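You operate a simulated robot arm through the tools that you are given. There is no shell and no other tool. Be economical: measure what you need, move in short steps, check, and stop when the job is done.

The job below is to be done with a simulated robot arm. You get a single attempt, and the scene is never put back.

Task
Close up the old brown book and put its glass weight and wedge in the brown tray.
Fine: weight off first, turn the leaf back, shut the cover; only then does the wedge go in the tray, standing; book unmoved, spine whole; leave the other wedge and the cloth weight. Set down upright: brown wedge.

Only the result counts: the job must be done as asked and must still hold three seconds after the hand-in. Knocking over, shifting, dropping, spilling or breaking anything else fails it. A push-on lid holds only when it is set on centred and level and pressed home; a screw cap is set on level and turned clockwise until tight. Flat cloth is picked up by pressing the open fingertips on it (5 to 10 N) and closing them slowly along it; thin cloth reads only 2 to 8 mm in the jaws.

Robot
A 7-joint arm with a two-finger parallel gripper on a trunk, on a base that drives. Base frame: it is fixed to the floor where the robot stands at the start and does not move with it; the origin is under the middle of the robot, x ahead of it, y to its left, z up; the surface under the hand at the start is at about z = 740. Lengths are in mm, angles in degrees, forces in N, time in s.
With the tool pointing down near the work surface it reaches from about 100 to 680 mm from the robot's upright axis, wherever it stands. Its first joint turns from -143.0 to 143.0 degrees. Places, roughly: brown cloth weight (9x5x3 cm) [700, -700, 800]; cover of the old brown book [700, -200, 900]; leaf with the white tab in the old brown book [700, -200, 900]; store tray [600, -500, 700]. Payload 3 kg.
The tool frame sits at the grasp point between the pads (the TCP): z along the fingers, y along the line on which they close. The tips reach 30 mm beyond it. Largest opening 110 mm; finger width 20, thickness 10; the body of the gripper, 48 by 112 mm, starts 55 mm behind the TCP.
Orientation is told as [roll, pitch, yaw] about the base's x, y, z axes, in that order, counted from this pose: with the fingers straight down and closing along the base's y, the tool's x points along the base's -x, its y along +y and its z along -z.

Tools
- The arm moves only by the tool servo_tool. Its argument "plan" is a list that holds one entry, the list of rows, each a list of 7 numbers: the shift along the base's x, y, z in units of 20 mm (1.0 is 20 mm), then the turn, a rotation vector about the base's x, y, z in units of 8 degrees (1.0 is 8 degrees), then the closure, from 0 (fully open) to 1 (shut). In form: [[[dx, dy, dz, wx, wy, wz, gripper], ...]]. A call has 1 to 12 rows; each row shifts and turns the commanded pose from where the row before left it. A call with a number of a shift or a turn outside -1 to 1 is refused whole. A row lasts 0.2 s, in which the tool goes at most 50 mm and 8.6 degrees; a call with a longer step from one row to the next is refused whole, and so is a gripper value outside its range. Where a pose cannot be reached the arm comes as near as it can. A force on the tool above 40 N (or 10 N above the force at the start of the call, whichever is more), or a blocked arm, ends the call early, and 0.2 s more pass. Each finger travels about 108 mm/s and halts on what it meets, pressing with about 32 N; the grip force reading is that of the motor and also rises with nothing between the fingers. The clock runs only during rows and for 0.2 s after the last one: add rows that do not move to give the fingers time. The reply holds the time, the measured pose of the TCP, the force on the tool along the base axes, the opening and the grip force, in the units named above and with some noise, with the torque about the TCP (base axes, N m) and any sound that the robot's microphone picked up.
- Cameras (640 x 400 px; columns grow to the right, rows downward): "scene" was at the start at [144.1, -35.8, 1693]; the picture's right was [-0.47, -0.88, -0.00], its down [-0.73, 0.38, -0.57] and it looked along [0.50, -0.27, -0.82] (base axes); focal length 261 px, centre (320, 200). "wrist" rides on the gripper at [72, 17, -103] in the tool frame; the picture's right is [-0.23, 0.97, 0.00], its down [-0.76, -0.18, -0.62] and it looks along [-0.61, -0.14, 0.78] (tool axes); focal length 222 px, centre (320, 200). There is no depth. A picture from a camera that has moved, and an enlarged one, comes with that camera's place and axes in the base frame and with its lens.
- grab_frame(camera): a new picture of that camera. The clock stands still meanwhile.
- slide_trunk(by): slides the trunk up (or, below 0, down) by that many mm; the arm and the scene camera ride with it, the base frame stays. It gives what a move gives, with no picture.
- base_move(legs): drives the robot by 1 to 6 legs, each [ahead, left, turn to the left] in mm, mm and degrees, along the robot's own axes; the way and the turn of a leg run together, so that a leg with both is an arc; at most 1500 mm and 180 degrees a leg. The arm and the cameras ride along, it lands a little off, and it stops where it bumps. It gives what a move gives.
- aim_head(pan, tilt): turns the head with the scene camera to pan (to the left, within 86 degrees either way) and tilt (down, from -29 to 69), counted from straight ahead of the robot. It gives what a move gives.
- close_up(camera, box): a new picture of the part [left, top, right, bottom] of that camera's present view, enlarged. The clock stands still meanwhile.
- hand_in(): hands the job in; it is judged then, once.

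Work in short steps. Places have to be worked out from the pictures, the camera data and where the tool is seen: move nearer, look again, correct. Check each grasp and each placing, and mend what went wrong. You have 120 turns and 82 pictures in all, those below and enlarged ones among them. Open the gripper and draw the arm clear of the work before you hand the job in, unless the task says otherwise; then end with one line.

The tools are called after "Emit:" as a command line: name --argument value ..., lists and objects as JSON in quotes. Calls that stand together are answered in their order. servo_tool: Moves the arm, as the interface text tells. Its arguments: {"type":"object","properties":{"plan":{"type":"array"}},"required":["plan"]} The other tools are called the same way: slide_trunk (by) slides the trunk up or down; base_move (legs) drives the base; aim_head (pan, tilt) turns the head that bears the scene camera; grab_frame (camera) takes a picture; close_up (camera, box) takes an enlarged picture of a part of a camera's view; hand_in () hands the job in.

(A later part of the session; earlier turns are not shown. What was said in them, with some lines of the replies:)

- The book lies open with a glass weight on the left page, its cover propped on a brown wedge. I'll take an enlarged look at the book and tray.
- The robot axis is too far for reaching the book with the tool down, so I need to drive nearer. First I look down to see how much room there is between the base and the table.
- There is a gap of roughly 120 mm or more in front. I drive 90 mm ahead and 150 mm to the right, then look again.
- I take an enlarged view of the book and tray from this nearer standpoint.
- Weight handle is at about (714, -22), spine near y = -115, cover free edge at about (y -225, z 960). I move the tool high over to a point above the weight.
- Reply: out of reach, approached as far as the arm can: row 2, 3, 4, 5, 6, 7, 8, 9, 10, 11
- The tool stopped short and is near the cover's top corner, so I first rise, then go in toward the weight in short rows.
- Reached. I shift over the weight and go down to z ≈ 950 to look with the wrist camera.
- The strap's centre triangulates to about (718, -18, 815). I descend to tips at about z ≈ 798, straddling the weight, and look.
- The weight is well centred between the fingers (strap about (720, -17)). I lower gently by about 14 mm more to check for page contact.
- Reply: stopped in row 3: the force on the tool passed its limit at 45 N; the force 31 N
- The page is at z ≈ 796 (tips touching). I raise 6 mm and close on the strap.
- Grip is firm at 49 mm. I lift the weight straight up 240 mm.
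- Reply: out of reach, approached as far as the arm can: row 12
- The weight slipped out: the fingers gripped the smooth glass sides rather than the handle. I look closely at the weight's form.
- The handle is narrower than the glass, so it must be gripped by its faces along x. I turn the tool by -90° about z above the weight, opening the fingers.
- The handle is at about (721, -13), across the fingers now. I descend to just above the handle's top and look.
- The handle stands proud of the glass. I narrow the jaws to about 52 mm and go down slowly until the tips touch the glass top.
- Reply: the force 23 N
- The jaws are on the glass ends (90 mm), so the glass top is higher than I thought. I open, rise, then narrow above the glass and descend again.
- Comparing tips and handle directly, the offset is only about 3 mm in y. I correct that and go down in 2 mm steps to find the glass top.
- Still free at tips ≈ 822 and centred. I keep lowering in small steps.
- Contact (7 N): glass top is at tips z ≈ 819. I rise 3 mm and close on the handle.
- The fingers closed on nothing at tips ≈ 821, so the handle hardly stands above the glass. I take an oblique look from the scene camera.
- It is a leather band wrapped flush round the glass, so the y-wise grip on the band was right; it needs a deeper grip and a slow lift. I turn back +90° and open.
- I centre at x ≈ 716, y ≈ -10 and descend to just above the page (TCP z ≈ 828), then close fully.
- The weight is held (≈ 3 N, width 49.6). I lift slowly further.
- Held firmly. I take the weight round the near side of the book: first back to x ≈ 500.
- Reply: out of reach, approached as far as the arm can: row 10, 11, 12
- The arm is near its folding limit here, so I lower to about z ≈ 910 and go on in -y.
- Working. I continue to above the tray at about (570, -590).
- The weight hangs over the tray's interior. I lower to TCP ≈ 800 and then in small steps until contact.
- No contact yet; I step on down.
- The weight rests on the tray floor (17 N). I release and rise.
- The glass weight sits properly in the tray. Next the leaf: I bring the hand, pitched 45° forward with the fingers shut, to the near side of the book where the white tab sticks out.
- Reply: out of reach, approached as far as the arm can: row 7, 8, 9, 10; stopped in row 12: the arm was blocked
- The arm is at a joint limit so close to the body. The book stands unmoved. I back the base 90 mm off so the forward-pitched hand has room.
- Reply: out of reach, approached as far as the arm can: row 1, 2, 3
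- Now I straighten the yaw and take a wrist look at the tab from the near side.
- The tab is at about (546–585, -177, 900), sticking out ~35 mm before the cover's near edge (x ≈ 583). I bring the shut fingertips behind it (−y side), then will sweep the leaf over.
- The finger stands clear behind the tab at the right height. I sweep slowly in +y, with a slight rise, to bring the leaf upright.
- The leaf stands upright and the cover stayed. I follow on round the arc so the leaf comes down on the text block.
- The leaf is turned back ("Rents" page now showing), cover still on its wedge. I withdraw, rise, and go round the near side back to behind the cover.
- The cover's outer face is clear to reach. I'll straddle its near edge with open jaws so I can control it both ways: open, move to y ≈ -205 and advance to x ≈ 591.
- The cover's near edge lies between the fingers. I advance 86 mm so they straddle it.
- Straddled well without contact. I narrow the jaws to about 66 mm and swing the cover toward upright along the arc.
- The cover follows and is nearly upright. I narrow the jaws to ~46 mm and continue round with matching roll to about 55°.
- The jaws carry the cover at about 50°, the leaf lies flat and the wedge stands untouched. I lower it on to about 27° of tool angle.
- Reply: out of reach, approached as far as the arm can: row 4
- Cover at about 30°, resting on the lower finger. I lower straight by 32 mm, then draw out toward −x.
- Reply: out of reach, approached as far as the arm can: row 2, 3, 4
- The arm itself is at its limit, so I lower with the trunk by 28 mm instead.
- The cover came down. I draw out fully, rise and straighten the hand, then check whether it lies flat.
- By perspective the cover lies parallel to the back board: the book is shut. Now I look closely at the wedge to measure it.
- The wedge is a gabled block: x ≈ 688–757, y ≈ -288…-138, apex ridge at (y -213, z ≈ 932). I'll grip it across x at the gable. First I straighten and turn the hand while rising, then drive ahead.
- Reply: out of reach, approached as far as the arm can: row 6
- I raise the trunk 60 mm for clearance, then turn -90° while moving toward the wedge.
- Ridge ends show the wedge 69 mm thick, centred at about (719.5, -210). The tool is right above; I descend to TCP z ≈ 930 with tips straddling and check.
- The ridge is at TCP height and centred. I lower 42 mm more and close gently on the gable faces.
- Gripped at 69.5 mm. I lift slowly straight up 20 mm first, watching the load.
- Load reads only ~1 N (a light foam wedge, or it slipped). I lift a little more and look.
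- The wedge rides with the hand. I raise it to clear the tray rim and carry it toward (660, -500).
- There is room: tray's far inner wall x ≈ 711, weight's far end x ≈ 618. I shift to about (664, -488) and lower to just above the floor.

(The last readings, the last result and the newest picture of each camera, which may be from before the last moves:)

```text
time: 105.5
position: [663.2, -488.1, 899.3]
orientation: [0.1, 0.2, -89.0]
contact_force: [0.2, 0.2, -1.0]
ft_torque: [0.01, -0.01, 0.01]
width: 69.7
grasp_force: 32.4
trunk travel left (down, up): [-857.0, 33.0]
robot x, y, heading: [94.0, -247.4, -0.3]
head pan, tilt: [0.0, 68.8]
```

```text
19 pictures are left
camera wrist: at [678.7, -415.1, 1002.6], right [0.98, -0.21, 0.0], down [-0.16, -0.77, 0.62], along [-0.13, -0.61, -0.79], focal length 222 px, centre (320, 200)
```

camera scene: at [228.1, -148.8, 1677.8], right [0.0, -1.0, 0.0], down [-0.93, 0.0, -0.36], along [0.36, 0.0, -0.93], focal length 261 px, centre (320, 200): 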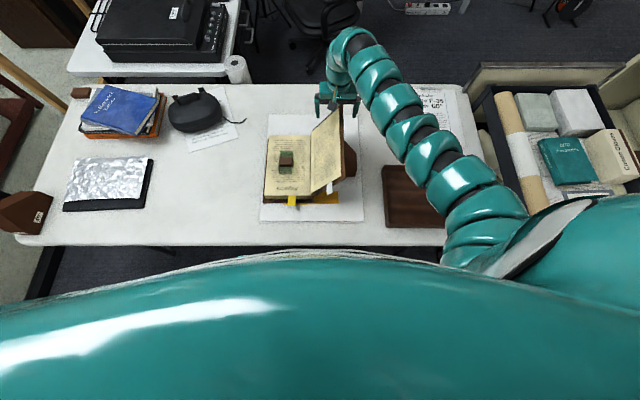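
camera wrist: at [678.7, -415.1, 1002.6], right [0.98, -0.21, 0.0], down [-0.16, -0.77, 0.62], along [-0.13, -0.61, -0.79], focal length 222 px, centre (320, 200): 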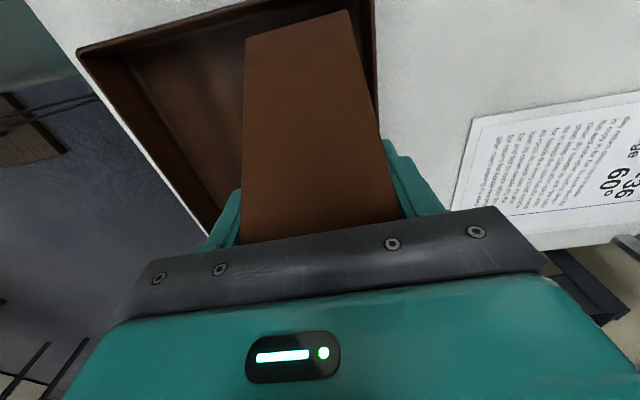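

No contact yet, well inside the tray walls. I go on down in 2 mm steps.

Emit:
servo_tool --plan '[[[0, 0, -0.1, 0, 0, 0, 1], [0, 0, -0.1, 0, 0, 0, 1], [0, 0, -0.1, 0, 0, 0, 1], [0, 0, -0.1, 0, 0, 0, 1], [0, 0, 0, 0, 0, 0, 1]]]'

```text
time: 106.7
position: [663.3, -487.6, 890.5]
orientation: [0.1, 0.4, -89.1]
contact_force: [0.0, 0.2, -1.6]
ft_torque: [0.01, -0.01, -0.01]
width: 69.5
grasp_force: 31.7
trunk travel left (down, up): [-857.0, 33.0]
robot x, y, heading: [91.4, -244.8, -0.4]
head pan, tilt: [0.0, 68.8]
```

Emit:
servo_tool --plan '[[[0, 0, -0.1, 0, 0, 0, 1], [0, 0, -0.1, 0, 0, 0, 1], [0, 0, 0, 0, 0, 0, 1]]]'

```text
time: 107.5
position: [663.7, -488.3, 886.4]
orientation: [0.2, 0.3, -89.0]
contact_force: [-0.5, -0.2, -1.4]
ft_torque: [0.01, 0.01, -0.01]
width: 69.7
grasp_force: 32.2
trunk travel left (down, up): [-857.0, 33.0]
robot x, y, heading: [90.9, -247.5, -0.2]
head pan, tilt: [0.0, 68.8]
```

Emit:
servo_tool --plan '[[[0, 0, -0.1, 0, 0, 0, 1], [0, 0, -0.1, 0, 0, 0, 1], [0, 0, 0, 0, 0, 0, 1]]]'

```text
time: 108.3
position: [663.1, -487.3, 882.9]
orientation: [0.1, 0.3, -89.1]
contact_force: [-0.9, 0.2, -1.4]
ft_torque: [0.01, 0.0, -0.02]
width: 69.4
grasp_force: 32.1
trunk travel left (down, up): [-857.0, 33.0]
robot x, y, heading: [91.9, -247.0, -0.1]
head pan, tilt: [0.0, 68.8]
```

Still free; I continue carefully.

Emit:
servo_tool --plan '[[[0, 0, -0.1, 0, 0, 0, 1], [0, 0, -0.1, 0, 0, 0, 1], [0, 0, 0, 0, 0, 0, 1]]]'

```text
time: 109.1
position: [663.7, -488.5, 882.3]
orientation: [0.3, 0.2, -89.0]
contact_force: [0.7, -0.8, 28.3]
ft_torque: [0.4, 0.83, -0.02]
width: 69.6
grasp_force: 31.4
trunk travel left (down, up): [-857.0, 33.0]
robot x, y, heading: [94.1, -247.3, 0.1]
head pan, tilt: [0.0, 68.8]
```

It rests on the tray floor (28 N). I ease off 2 mm, open slowly and rise clear.

Emit:
servo_tool --plan '[[[0, 0, 0.1, 0, 0, 0, 1], [0, 0, 0, 0, 0, 0, 1], [0, 0, 0, 0, 0, 0, 0.3], [0, 0, 0, 0, 0, 0, 0.15], [0, 0, 0, 0, 0, 0, 0], [0, 0, 0, 0, 0, 0, 0], [0, 0, 0.4, 0, 0, 0, 0], [0, 0, 0.8, 0, 0, 0, 0], [0, 0, 1, 0, 0, 0, 0], [0, 0, 1, 0, 0, 0, 0], [0, 0, 1, 0, 0, 0, 0], [0, 0, 1, 0, 0, 0, 0]]]'

Emit:
grab_frame --camera "wrist"

```text
time: 111.7
position: [663.0, -487.8, 985.7]
orientation: [0.0, 0.3, -89.1]
contact_force: [0.1, -0.2, 0.2]
ft_torque: [0.04, 0.02, 0.0]
width: 110.1
grasp_force: 0.1
trunk travel left (down, up): [-857.0, 33.0]
robot x, y, heading: [93.8, -247.3, 0.1]
head pan, tilt: [0.0, 68.8]
```

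```text
18 pictures are left
camera wrist: at [678.6, -415.6, 1090.0], right [0.98, -0.21, 0.0], down [-0.16, -0.77, 0.62], along [-0.13, -0.61, -0.78], focal length 222 px, centre (320, 200)
```

wrist: 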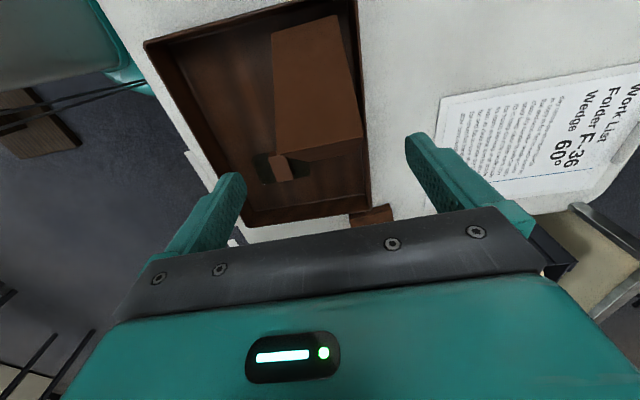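

Wedge stands in the tray beside the weight. I raise the trunk, back the robot away and take a final look.

Emit:
slide_trunk --by 33

Emit:
base_move --legs '[[-250, 0, 0]]'

Emit:
aim_head --pan 0 --tilt 50

Emit:
close_up --camera "scene" --box '[220, 100, 520, 300]'

```text
time: 112.5
position: [663.4, -488.1, 1019.1]
orientation: [0.1, 0.3, -88.9]
contact_force: [-0.1, 0.2, 1.0]
ft_torque: [0.0, 0.0, -0.01]
width: 110.0
grasp_force: 0.0
trunk travel left (down, up): [-890.0, 0.0]
robot x, y, heading: [92.5, -244.4, -0.0]
head pan, tilt: [0.0, 68.8]
```

```text
time: 114.3
position: [411.4, -488.5, 1019.4]
orientation: [0.1, 0.3, -88.9]
contact_force: [0.0, 0.8, 0.0]
ft_torque: [0.01, -0.04, 0.01]
width: 110.0
grasp_force: 0.2
trunk travel left (down, up): [-890.0, 0.0]
robot x, y, heading: [-156.8, -245.8, 0.1]
head pan, tilt: [0.0, 68.8]
```

```text
time: 115.1
position: [412.7, -488.8, 1018.2]
orientation: [0.1, 0.4, -89.0]
contact_force: [-0.6, 0.5, -0.3]
ft_torque: [-0.05, 0.01, 0.03]
width: 110.2
grasp_force: 0.1
trunk travel left (down, up): [-890.0, 0.0]
robot x, y, heading: [-162.2, -245.0, 0.1]
head pan, tilt: [0.0, 50.0]
```

```text
2.00 times, centred on (370, 200) of scene
camera zoom: at [-1.1, -249.4, 1764.7], right [0.0, -1.0, 0.0], down [-0.77, 0.0, -0.64], along [0.64, 0.0, -0.77], focal length 521 px, centre (220, 200)
```

zoom: 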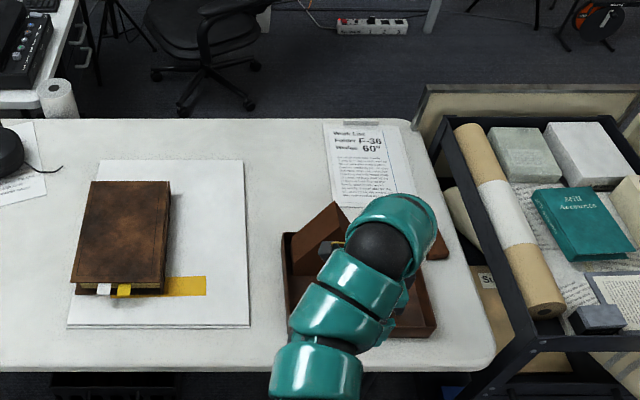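

The book is shut and in its place, the wedge stands and the weight lies in the tray, the cloth weight is untouched and the hand is clear. I hand the job in.

Emit:
hand_in

```text
The job is handed in.
```

The book is closed and, as far as the pictures show, unmoved; its glass weight and 60° wedge are in the brown tray, with the wedge standing upright, and I have handed the job in. The weight slipped from my first grip without shifting visibly. I left the cloth weight and the other wedge alone.
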